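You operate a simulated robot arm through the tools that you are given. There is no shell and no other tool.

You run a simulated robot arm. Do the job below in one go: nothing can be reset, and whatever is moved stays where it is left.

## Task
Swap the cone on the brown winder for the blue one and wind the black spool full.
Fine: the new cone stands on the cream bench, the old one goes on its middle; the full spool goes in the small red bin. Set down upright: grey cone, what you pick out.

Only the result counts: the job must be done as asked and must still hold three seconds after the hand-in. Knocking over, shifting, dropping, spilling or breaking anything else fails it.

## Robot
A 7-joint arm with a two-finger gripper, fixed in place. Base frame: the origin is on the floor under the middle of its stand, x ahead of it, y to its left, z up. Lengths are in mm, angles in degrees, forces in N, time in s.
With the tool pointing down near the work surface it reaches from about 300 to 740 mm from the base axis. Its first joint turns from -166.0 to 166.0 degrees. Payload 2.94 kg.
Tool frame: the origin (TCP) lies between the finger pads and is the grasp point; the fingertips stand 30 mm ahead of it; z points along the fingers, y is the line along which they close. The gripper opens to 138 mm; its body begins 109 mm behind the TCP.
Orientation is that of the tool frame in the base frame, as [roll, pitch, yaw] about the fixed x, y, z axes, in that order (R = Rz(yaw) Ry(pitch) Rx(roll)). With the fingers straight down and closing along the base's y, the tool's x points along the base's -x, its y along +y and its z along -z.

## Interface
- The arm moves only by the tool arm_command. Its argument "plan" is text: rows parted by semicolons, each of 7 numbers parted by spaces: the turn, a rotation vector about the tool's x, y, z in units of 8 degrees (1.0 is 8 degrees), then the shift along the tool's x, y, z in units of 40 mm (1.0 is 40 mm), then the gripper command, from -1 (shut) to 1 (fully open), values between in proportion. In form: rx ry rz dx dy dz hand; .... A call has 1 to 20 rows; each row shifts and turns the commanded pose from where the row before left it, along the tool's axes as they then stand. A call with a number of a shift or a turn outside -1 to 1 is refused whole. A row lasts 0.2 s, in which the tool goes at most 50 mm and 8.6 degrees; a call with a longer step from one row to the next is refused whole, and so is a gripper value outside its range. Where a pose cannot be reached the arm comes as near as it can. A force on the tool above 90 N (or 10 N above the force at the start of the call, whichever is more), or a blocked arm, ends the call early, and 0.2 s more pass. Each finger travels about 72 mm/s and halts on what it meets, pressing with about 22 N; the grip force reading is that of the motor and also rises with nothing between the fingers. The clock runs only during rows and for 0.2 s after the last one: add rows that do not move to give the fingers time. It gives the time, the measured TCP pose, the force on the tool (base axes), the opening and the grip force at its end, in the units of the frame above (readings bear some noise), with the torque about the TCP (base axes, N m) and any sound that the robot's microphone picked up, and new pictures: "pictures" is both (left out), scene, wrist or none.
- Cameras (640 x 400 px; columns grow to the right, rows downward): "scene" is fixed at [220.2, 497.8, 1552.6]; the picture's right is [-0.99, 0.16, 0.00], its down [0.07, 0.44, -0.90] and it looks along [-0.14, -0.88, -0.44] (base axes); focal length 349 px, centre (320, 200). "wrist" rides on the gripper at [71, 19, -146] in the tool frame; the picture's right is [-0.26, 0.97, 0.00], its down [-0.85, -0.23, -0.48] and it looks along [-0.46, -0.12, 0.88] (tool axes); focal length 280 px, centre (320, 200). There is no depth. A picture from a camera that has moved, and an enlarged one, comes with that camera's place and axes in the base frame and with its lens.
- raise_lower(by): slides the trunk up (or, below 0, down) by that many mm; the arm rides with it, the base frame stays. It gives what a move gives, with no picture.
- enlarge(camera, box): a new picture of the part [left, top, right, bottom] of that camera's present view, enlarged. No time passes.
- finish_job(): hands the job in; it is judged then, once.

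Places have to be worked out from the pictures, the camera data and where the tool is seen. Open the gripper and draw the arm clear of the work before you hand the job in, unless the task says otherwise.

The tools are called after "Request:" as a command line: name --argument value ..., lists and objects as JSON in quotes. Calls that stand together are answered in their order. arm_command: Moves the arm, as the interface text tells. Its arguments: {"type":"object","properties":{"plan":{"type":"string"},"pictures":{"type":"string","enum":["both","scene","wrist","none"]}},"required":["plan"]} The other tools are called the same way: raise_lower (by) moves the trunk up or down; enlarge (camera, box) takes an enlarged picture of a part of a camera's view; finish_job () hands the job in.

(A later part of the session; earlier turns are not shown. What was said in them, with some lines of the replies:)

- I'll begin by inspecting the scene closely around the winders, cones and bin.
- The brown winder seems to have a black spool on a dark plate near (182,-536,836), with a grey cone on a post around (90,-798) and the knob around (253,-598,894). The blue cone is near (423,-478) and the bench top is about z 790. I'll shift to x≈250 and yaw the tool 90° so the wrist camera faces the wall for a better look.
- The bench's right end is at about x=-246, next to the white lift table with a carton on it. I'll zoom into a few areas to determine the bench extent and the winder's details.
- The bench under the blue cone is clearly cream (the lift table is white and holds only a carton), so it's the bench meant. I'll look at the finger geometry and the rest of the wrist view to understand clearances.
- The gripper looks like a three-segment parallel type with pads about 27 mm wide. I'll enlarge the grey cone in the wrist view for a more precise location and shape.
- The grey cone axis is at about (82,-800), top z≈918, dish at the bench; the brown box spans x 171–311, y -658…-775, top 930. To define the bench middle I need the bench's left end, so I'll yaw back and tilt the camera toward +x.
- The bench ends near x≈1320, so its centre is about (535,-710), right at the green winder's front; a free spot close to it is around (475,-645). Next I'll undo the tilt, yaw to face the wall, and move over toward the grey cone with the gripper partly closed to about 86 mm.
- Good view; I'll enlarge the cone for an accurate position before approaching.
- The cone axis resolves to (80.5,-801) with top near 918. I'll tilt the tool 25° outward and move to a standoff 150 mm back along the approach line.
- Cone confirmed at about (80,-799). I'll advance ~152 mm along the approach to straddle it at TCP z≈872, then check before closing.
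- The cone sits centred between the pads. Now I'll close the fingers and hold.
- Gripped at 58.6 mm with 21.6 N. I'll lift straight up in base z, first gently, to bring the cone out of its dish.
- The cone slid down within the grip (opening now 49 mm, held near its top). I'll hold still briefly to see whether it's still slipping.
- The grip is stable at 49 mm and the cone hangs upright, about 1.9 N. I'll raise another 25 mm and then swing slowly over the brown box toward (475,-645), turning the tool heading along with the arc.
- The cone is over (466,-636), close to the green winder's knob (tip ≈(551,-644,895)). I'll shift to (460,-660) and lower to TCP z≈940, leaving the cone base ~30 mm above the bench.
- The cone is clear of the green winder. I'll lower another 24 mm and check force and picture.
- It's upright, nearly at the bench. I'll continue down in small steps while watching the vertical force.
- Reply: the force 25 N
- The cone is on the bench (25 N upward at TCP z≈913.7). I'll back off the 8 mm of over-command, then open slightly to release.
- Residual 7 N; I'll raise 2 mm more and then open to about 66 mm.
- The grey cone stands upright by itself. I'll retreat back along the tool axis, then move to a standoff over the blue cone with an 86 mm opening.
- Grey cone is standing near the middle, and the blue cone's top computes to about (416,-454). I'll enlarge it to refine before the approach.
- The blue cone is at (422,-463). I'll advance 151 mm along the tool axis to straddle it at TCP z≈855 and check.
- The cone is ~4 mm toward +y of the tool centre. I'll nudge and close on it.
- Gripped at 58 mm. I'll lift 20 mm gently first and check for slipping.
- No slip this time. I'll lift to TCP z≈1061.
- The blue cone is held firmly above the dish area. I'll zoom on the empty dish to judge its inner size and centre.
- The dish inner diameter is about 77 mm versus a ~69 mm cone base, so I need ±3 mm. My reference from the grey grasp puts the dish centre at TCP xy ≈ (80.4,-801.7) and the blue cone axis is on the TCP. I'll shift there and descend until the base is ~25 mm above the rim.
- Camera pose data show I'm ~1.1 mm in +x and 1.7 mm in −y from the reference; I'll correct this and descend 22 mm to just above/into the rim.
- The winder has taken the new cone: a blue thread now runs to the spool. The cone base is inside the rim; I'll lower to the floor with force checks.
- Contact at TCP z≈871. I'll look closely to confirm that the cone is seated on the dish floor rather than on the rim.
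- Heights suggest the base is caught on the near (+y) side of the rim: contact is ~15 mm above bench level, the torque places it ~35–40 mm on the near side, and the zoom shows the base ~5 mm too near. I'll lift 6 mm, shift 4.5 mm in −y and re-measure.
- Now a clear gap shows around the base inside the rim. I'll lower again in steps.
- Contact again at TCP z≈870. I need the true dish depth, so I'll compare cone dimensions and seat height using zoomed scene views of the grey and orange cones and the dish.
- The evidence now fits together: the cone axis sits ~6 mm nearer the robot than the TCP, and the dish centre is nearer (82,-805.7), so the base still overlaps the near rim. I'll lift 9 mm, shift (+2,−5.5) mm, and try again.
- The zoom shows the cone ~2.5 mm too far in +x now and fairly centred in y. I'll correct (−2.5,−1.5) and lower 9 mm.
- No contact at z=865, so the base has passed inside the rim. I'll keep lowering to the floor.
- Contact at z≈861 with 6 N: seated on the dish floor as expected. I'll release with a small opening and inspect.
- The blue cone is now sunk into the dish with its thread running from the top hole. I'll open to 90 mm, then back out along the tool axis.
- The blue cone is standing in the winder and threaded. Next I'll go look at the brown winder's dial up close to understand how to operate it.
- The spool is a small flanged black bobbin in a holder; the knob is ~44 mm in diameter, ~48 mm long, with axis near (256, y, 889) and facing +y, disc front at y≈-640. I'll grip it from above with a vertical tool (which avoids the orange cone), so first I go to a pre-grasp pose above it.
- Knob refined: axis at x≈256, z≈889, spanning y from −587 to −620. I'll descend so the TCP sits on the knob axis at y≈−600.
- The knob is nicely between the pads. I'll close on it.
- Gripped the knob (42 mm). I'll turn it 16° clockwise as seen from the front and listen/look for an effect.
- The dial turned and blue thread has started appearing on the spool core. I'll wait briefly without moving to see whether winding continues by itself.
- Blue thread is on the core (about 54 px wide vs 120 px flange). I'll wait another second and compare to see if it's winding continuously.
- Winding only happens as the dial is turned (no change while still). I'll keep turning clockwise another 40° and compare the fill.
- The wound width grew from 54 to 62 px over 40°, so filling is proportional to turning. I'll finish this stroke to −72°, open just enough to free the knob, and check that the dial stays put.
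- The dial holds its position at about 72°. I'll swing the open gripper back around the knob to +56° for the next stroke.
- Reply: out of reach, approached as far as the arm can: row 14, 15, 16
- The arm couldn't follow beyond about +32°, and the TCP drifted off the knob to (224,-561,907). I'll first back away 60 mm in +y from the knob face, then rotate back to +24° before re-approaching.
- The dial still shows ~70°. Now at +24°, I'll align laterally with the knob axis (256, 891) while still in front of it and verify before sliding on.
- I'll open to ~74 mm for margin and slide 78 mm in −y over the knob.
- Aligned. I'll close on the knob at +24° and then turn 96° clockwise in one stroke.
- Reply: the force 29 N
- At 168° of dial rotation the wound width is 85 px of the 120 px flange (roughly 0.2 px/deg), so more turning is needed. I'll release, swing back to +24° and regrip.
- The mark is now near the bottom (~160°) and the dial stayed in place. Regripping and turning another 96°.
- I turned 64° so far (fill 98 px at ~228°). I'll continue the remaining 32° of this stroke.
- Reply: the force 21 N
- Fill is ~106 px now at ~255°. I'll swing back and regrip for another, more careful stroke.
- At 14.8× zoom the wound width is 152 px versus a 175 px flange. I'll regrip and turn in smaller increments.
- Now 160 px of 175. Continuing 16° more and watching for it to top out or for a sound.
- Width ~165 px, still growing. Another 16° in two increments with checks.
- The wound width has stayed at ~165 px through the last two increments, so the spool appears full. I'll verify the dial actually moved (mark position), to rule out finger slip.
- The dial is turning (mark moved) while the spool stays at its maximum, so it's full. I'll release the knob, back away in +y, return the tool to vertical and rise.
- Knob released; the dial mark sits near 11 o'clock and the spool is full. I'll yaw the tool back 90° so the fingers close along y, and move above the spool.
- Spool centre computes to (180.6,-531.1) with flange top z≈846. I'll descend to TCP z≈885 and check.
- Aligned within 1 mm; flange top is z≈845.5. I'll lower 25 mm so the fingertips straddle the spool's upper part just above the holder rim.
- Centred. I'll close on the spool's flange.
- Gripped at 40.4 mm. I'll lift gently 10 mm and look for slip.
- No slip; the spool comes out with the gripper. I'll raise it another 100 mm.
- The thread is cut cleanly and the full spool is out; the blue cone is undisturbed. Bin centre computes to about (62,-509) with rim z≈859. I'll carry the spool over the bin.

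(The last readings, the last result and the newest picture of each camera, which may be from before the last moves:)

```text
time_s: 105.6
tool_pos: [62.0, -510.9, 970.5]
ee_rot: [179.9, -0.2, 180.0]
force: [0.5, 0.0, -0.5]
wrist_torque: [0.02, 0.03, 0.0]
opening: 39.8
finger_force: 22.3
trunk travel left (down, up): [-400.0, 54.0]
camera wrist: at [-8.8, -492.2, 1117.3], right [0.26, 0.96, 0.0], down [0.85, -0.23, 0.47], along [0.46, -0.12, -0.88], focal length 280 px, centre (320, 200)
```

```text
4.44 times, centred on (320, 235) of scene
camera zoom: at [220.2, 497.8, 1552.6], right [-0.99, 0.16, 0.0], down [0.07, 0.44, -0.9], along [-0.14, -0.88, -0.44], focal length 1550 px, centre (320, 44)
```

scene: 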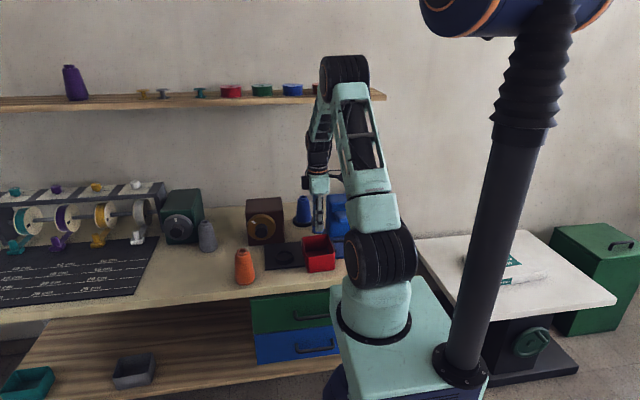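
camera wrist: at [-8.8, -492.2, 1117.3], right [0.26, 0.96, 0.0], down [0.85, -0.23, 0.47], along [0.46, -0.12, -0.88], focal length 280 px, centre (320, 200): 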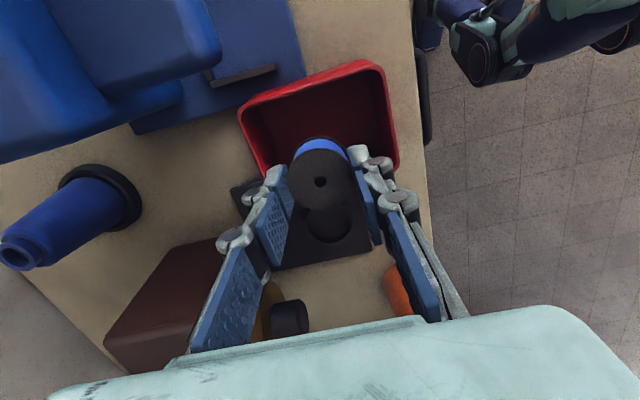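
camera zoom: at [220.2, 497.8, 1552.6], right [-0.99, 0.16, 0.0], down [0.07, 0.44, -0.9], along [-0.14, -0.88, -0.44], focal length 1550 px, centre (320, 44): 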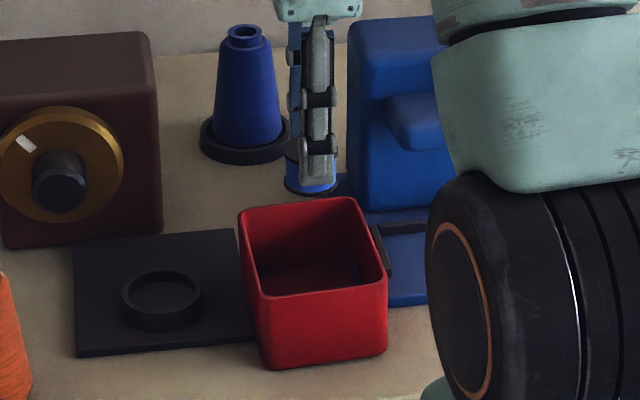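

The spool is centred over the bin ((63,-510) vs TCP (62,-511)). I'll lower to TCP z≈870, then step down with force checks (expected floor contact near z≈852).

Request:
arm_command --plan "0 0 0 -0.03 0.025 0.25 -1; 0 0 0 0 0 0.5 -1; 0 0 0 0 0 0.5 -1; 0 0 0 0 0 0.5 -1; 0 0 0 0 0 0.5 -1; 0 0 0 0 0 0.25 -1; 0 0 0 0 0 0 -1" --pictures "both"

Request:
enlarge --camera "wrist" --box '[180, 60, 460, 280]'

Request:
enlarge --camera "scene" --box '[290, 210, 350, 280]'

```text
time_s: 107.2
tool_pos: [62.4, -508.5, 871.1]
ee_rot: [179.9, -0.1, 179.9]
force: [0.6, 0.2, -0.7]
wrist_torque: [0.01, 0.01, 0.03]
opening: 40.3
finger_force: 22.2
trunk travel left (down, up): [-400.0, 54.0]
camera wrist: at [-8.1, -490.7, 1017.0], right [0.26, 0.96, 0.0], down [0.85, -0.23, 0.47], along [0.46, -0.12, -0.88], focal length 280 px, centre (320, 200)
```

scene: 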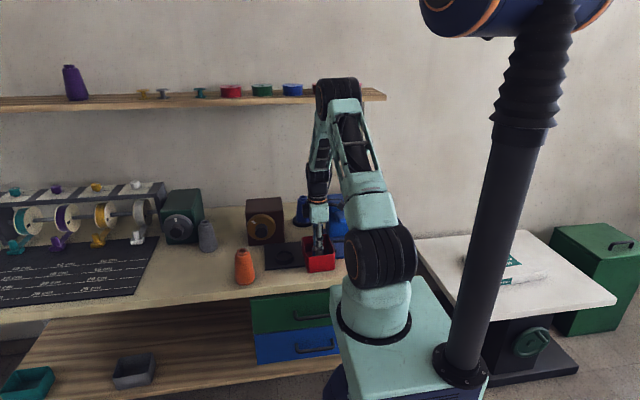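
wrist: 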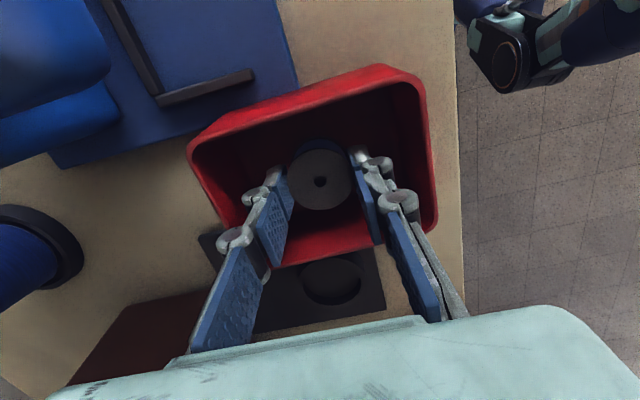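

```text
1.82 times, centred on (320, 170) of wrist
camera zoom: at [-8.1, -490.7, 1017.0], right [0.26, 0.96, 0.0], down [0.85, -0.23, 0.47], along [0.46, -0.12, -0.88], focal length 510 px, centre (320, 254)
```

zoom: 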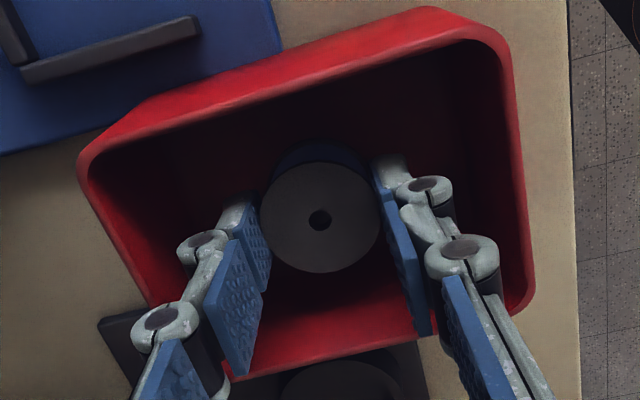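

```text
5.71 times, centred on (320, 245) of scene
camera zoom: at [220.2, 497.8, 1552.6], right [-0.99, 0.16, 0.0], down [0.07, 0.44, -0.9], along [-0.14, -0.88, -0.44], focal length 1992 px, centre (320, -57)
```

zoom: 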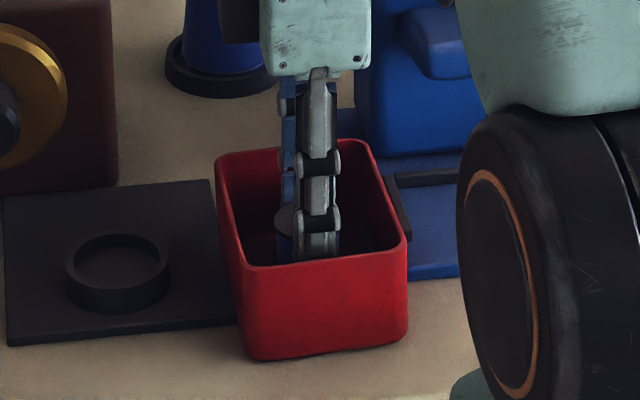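

Plenty of clearance inside the bin. Stepping down further.

Request:
arm_command --plan "0 0 0 0 0 0.15 -1; 0 0 0 0 0 0.15 -1; 0 0 0 0 0 0 -1" --pictures "none"

Request:
arm_command --plan "0 0 0 0 0 0.1 -1; 0 0 0 0 0 0 -1" --pictures "none"

```text
time_s: 108.0
tool_pos: [63.7, -508.8, 858.1]
ee_rot: [179.8, -0.1, -180.0]
force: [0.5, 0.4, -1.2]
wrist_torque: [0.01, 0.01, -0.03]
opening: 40.3
finger_force: 22.3
trunk travel left (down, up): [-400.0, 54.0]
```

```text
time_s: 108.6
tool_pos: [62.5, -509.7, 855.1]
ee_rot: [180.0, -0.1, -180.0]
force: [-0.4, 0.7, 0.7]
wrist_torque: [0.01, -0.03, 0.01]
opening: 40.2
finger_force: 22.1
trunk travel left (down, up): [-400.0, 54.0]
```

Request:
arm_command --plan "0 0 0 0 0 0.06 -1; 0 0 0 0 0 0 -1" --pictures "none"

```text
time_s: 109.2
tool_pos: [63.0, -507.4, 852.5]
ee_rot: [179.9, -0.1, 179.9]
force: [0.9, 0.4, -1.2]
wrist_torque: [-0.02, -0.01, -0.01]
opening: 40.1
finger_force: 22.2
trunk travel left (down, up): [-400.0, 54.0]
```

Still no contact at z≈852.5; I continue in 2.4 mm steps until the floor pushes back.

Request:
arm_command --plan "0 0 0 0 0 0.06 -1; 0 0 0 0 0 0 -1" --pictures "none"

Request:
arm_command --plan "0 0 0 0 0 0.05 -1; 0 0 0 0 0 0 -1" --pictures "wrist"

```text
time_s: 109.8
tool_pos: [62.3, -508.1, 849.7]
ee_rot: [179.8, -0.1, -180.0]
force: [-1.0, -0.1, 2.3]
wrist_torque: [0.03, 0.05, -0.03]
opening: 40.3
finger_force: 21.6
trunk travel left (down, up): [-400.0, 54.0]
```

```text
time_s: 110.4
tool_pos: [62.2, -510.2, 848.8]
ee_rot: [-180.0, 0.0, -180.0]
force: [-1.2, 0.1, 13.3]
wrist_torque: [0.13, 0.17, -0.01]
opening: 40.1
finger_force: 22.2
trunk travel left (down, up): [-400.0, 54.0]
camera wrist: at [-8.3, -489.5, 995.2], right [0.26, 0.96, 0.0], down [0.85, -0.23, 0.47], along [0.46, -0.13, -0.88], focal length 280 px, centre (320, 200)
```

wrist: 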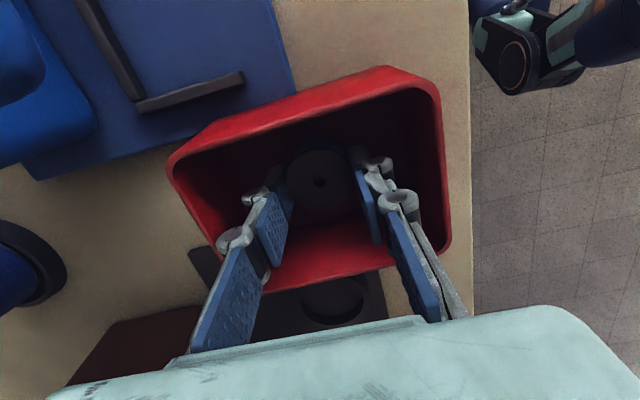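

Floor contact at z≈849 (13 N). I'll ease up 1.5 mm, then open slightly to release the spool upright.

Request:
arm_command --plan "0 0 0 0 0 -0.0375 -1; 0 0 0 0 0 0 -1; 0 0 0 0 0 0 -0.38; 0 0 0 0 0 0 -0.33; 0 0 0 0 0 0 -0.25; 0 0 0 0 0 0 -0.2; 0 0 0 0 0 0 -0.2" --pictures "both"

Request:
enlarge --camera "wrist" --box '[180, 60, 460, 280]'

```text
time_s: 112.0
tool_pos: [62.7, -508.4, 849.1]
ee_rot: [179.8, -0.1, 180.0]
force: [0.5, 0.6, -0.4]
wrist_torque: [0.0, 0.03, 0.03]
opening: 55.1
finger_force: 0.1
trunk travel left (down, up): [-400.0, 54.0]
camera wrist: at [-8.0, -489.7, 995.6], right [0.26, 0.96, 0.0], down [0.85, -0.23, 0.47], along [0.46, -0.12, -0.88], focal length 280 px, centre (320, 200)
```

scene: 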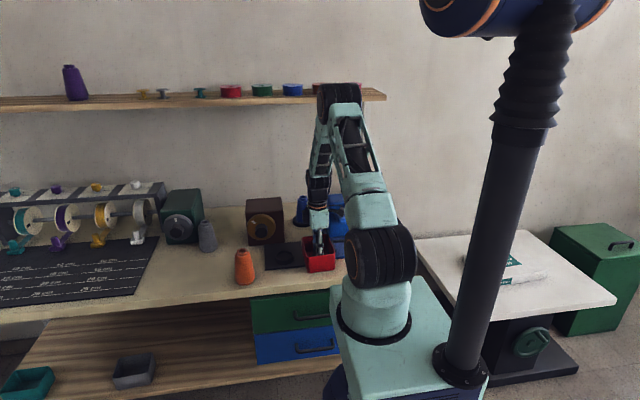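
wrist: 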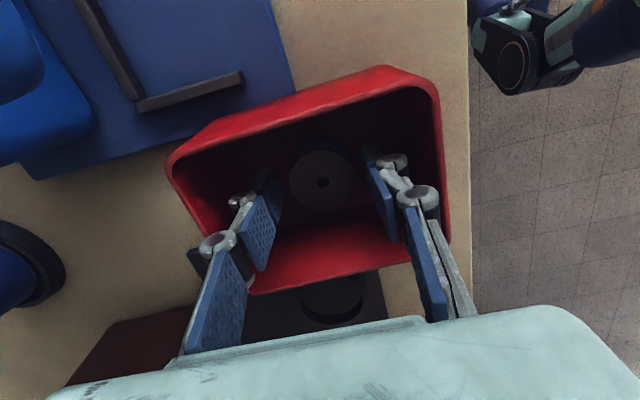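

```text
1.82 times, centred on (320, 170) of wrist
camera zoom: at [-8.0, -489.7, 995.6], right [0.26, 0.96, 0.0], down [0.85, -0.23, 0.47], along [0.46, -0.12, -0.88], focal length 510 px, centre (320, 254)
```

zoom: 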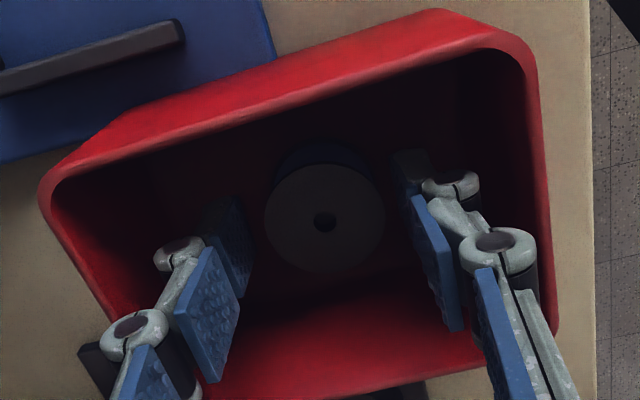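

The spool stands upright in the bin, free of the fingers. I'll rise straight up out of the bin.

Request:
arm_command --plan "0 0 0 0 0 -0.25 -0.2; 0 0 0 0 0 -0.5 -0.2; 0 0 0 0 0 -0.75 -0.2; 0 0 0 0 0 -1 -0.2; 0 0 0 0 0 -1 -0.2; 0 0 0 0 0 -1 -0.2; 0 0 0 0 0 -1 -0.2; 0 0 0 0 0 0 -0.2" --pictures "both"

Request:
enlarge --camera "wrist" --box '[200, 60, 440, 260]'

Request:
enlarge --camera "scene" --box '[180, 180, 350, 290]'

```text
time_s: 113.8
tool_pos: [61.0, -508.4, 1068.6]
ee_rot: [179.8, -0.1, -180.0]
force: [-0.6, 0.7, 0.1]
wrist_torque: [0.02, 0.01, 0.01]
opening: 55.1
finger_force: 0.0
trunk travel left (down, up): [-400.0, 54.0]
camera wrist: at [-10.0, -489.0, 1215.7], right [0.26, 0.96, 0.0], down [0.85, -0.23, 0.47], along [0.46, -0.12, -0.88], focal length 280 px, centre (320, 200)
```

scene: 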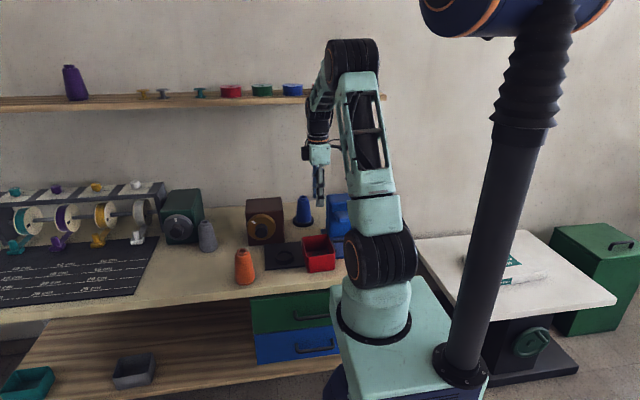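
wrist: 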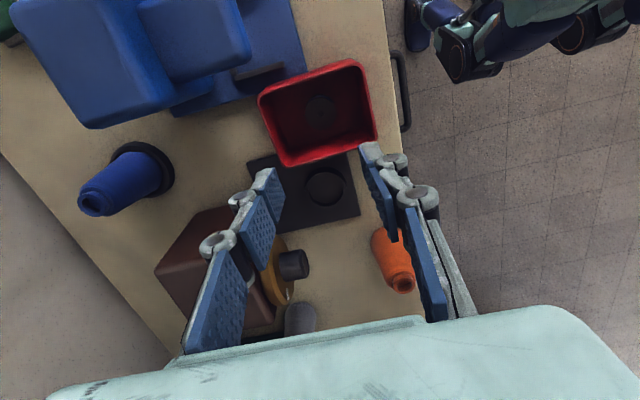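

```text
2.00 times, centred on (320, 160) of wrist
camera zoom: at [-10.0, -489.0, 1215.7], right [0.26, 0.96, 0.0], down [0.85, -0.23, 0.47], along [0.46, -0.12, -0.88], focal length 561 px, centre (320, 280)
```

zoom: 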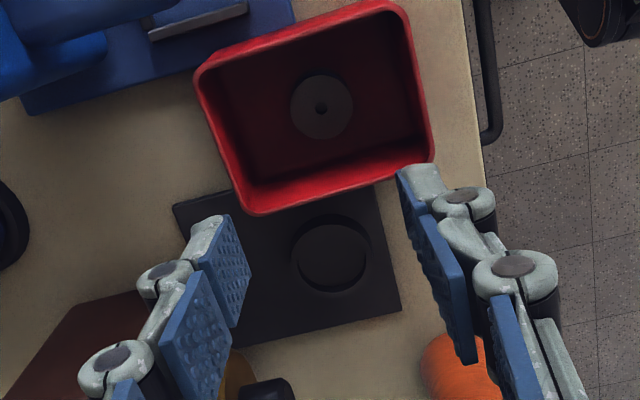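

```text
3.64 times, centred on (265, 235) of scene
camera zoom: at [220.2, 497.8, 1552.6], right [-0.99, 0.16, 0.0], down [0.07, 0.44, -0.9], along [-0.14, -0.88, -0.44], focal length 1268 px, centre (520, 73)
```

zoom: 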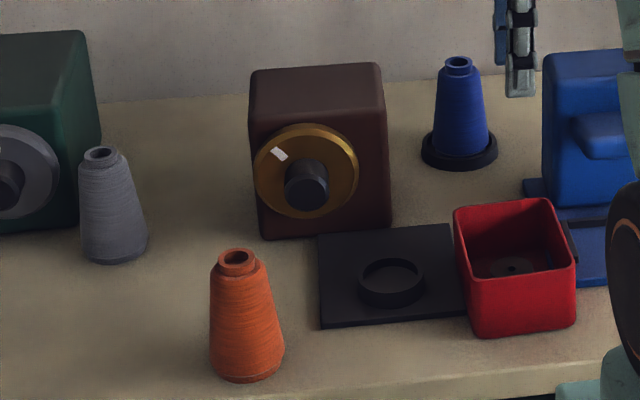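

Everything looks right: grey cone upright mid-bench, blue cone seated in the winder, full spool upright in the red bin. I'll open the gripper fully and draw the arm clear, back to near its starting pose.

Request:
arm_command --plan "0 0 0 0 0.4 -0.5 -0.2; 0 0 0 0.1 0.4 -0.5 0.2; 0 0 0 0.1 0.4 -0.5 0.6; 0 0 0 0.1 0 0 1; 0 0 0 0 0 0 1; 0 0 0 0 0 0 1; 0 0 0 0 0 0 1; 0 0 0 0 0 0 1; 0 0 0 0 0 0 1; 0 0 0 0 0 0 1" --pictures "both"

Request:
enlarge --camera "scene" --box '[180, 180, 350, 290]'

Request:
enlarge --camera "wrist" --box '[80, 40, 440, 340]'

```text
time_s: 116.0
tool_pos: [50.3, -460.8, 1131.2]
ee_rot: [179.8, 0.0, -179.9]
force: [-0.9, 0.6, 0.7]
wrist_torque: [0.0, -0.01, 0.03]
opening: 137.8
finger_force: 0.1
trunk travel left (down, up): [-400.0, 54.0]
camera wrist: at [-20.9, -441.8, 1276.4], right [0.26, 0.96, 0.0], down [0.85, -0.23, 0.47], along [0.46, -0.12, -0.88], focal length 280 px, centre (320, 200)
```

scene: 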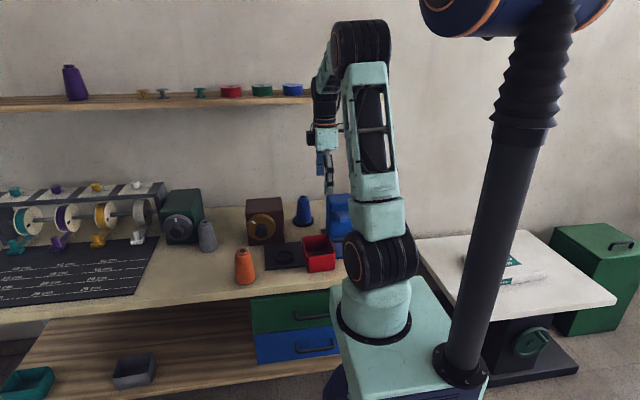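
wrist: 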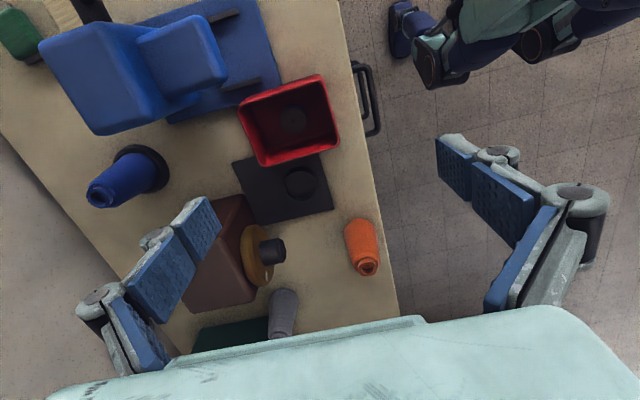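

```text
3.64 times, centred on (265, 235) of scene
camera zoom: at [220.2, 497.8, 1552.6], right [-0.99, 0.16, 0.0], down [0.07, 0.44, -0.9], along [-0.14, -0.88, -0.44], focal length 1268 px, centre (520, 73)
```

zoom: 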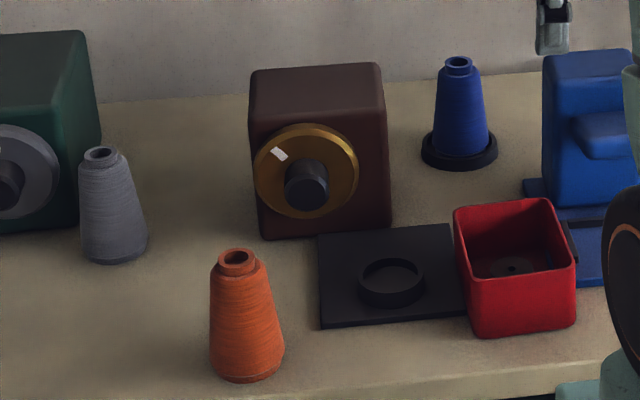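

```text
1.33 times, centred on (260, 190) of wrist
camera zoom: at [-20.9, -441.8, 1276.4], right [0.26, 0.96, 0.0], down [0.85, -0.23, 0.47], along [0.46, -0.12, -0.88], focal length 374 px, centre (400, 213)
```

zoom: 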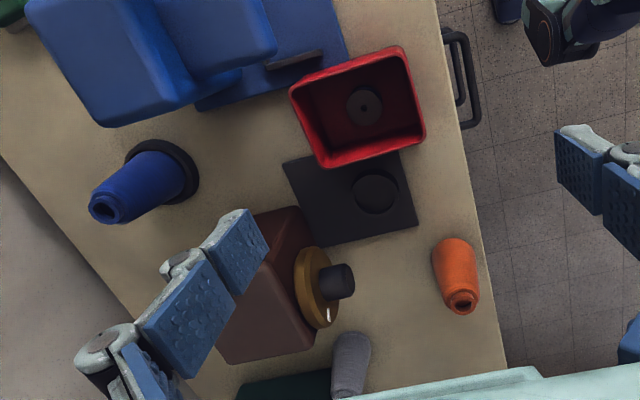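

Final check: the grey cone is upright near the middle of the cream bench, and the blue cone is seated in the winder dish. The full spool is upright in the red bin, the orange cone and the other items look undisturbed, and the arm is clear with the gripper open. Handing in.

Request:
finish_job

```text
The job is handed in.
```

The job is handed in. The hand-in gave no verdict, so what follows is from the last pictures and readings.

- **Old cone:** the grey cone stands upright on the cream bench at about (460, -660). The bench's exact centre, roughly (540, -700), is right at the front of the green winder. I put the cone in the clear space beside it, about 90 mm off centre.
- **New cone:** the blue cone is in the brown winder's dish. It first caught on the dish rim, so I lifted it, re-centred it and seated it on the floor of the dish. The winder then picked up its thread.
- **Spool:** turning the winder's knob filled it. I stopped when further turning added no more thread. The full spool stands upright in the small red bin.
- **Other items:** nothing else looks moved, dropped or knocked over. The winder's dial was left where the turning ended, near 11 o'clock.

The grey cone slid about 40 mm in the grip when I first lifted it from the dish, but it held and was not dropped. The gripper is open and the arm is back near its starting pose.
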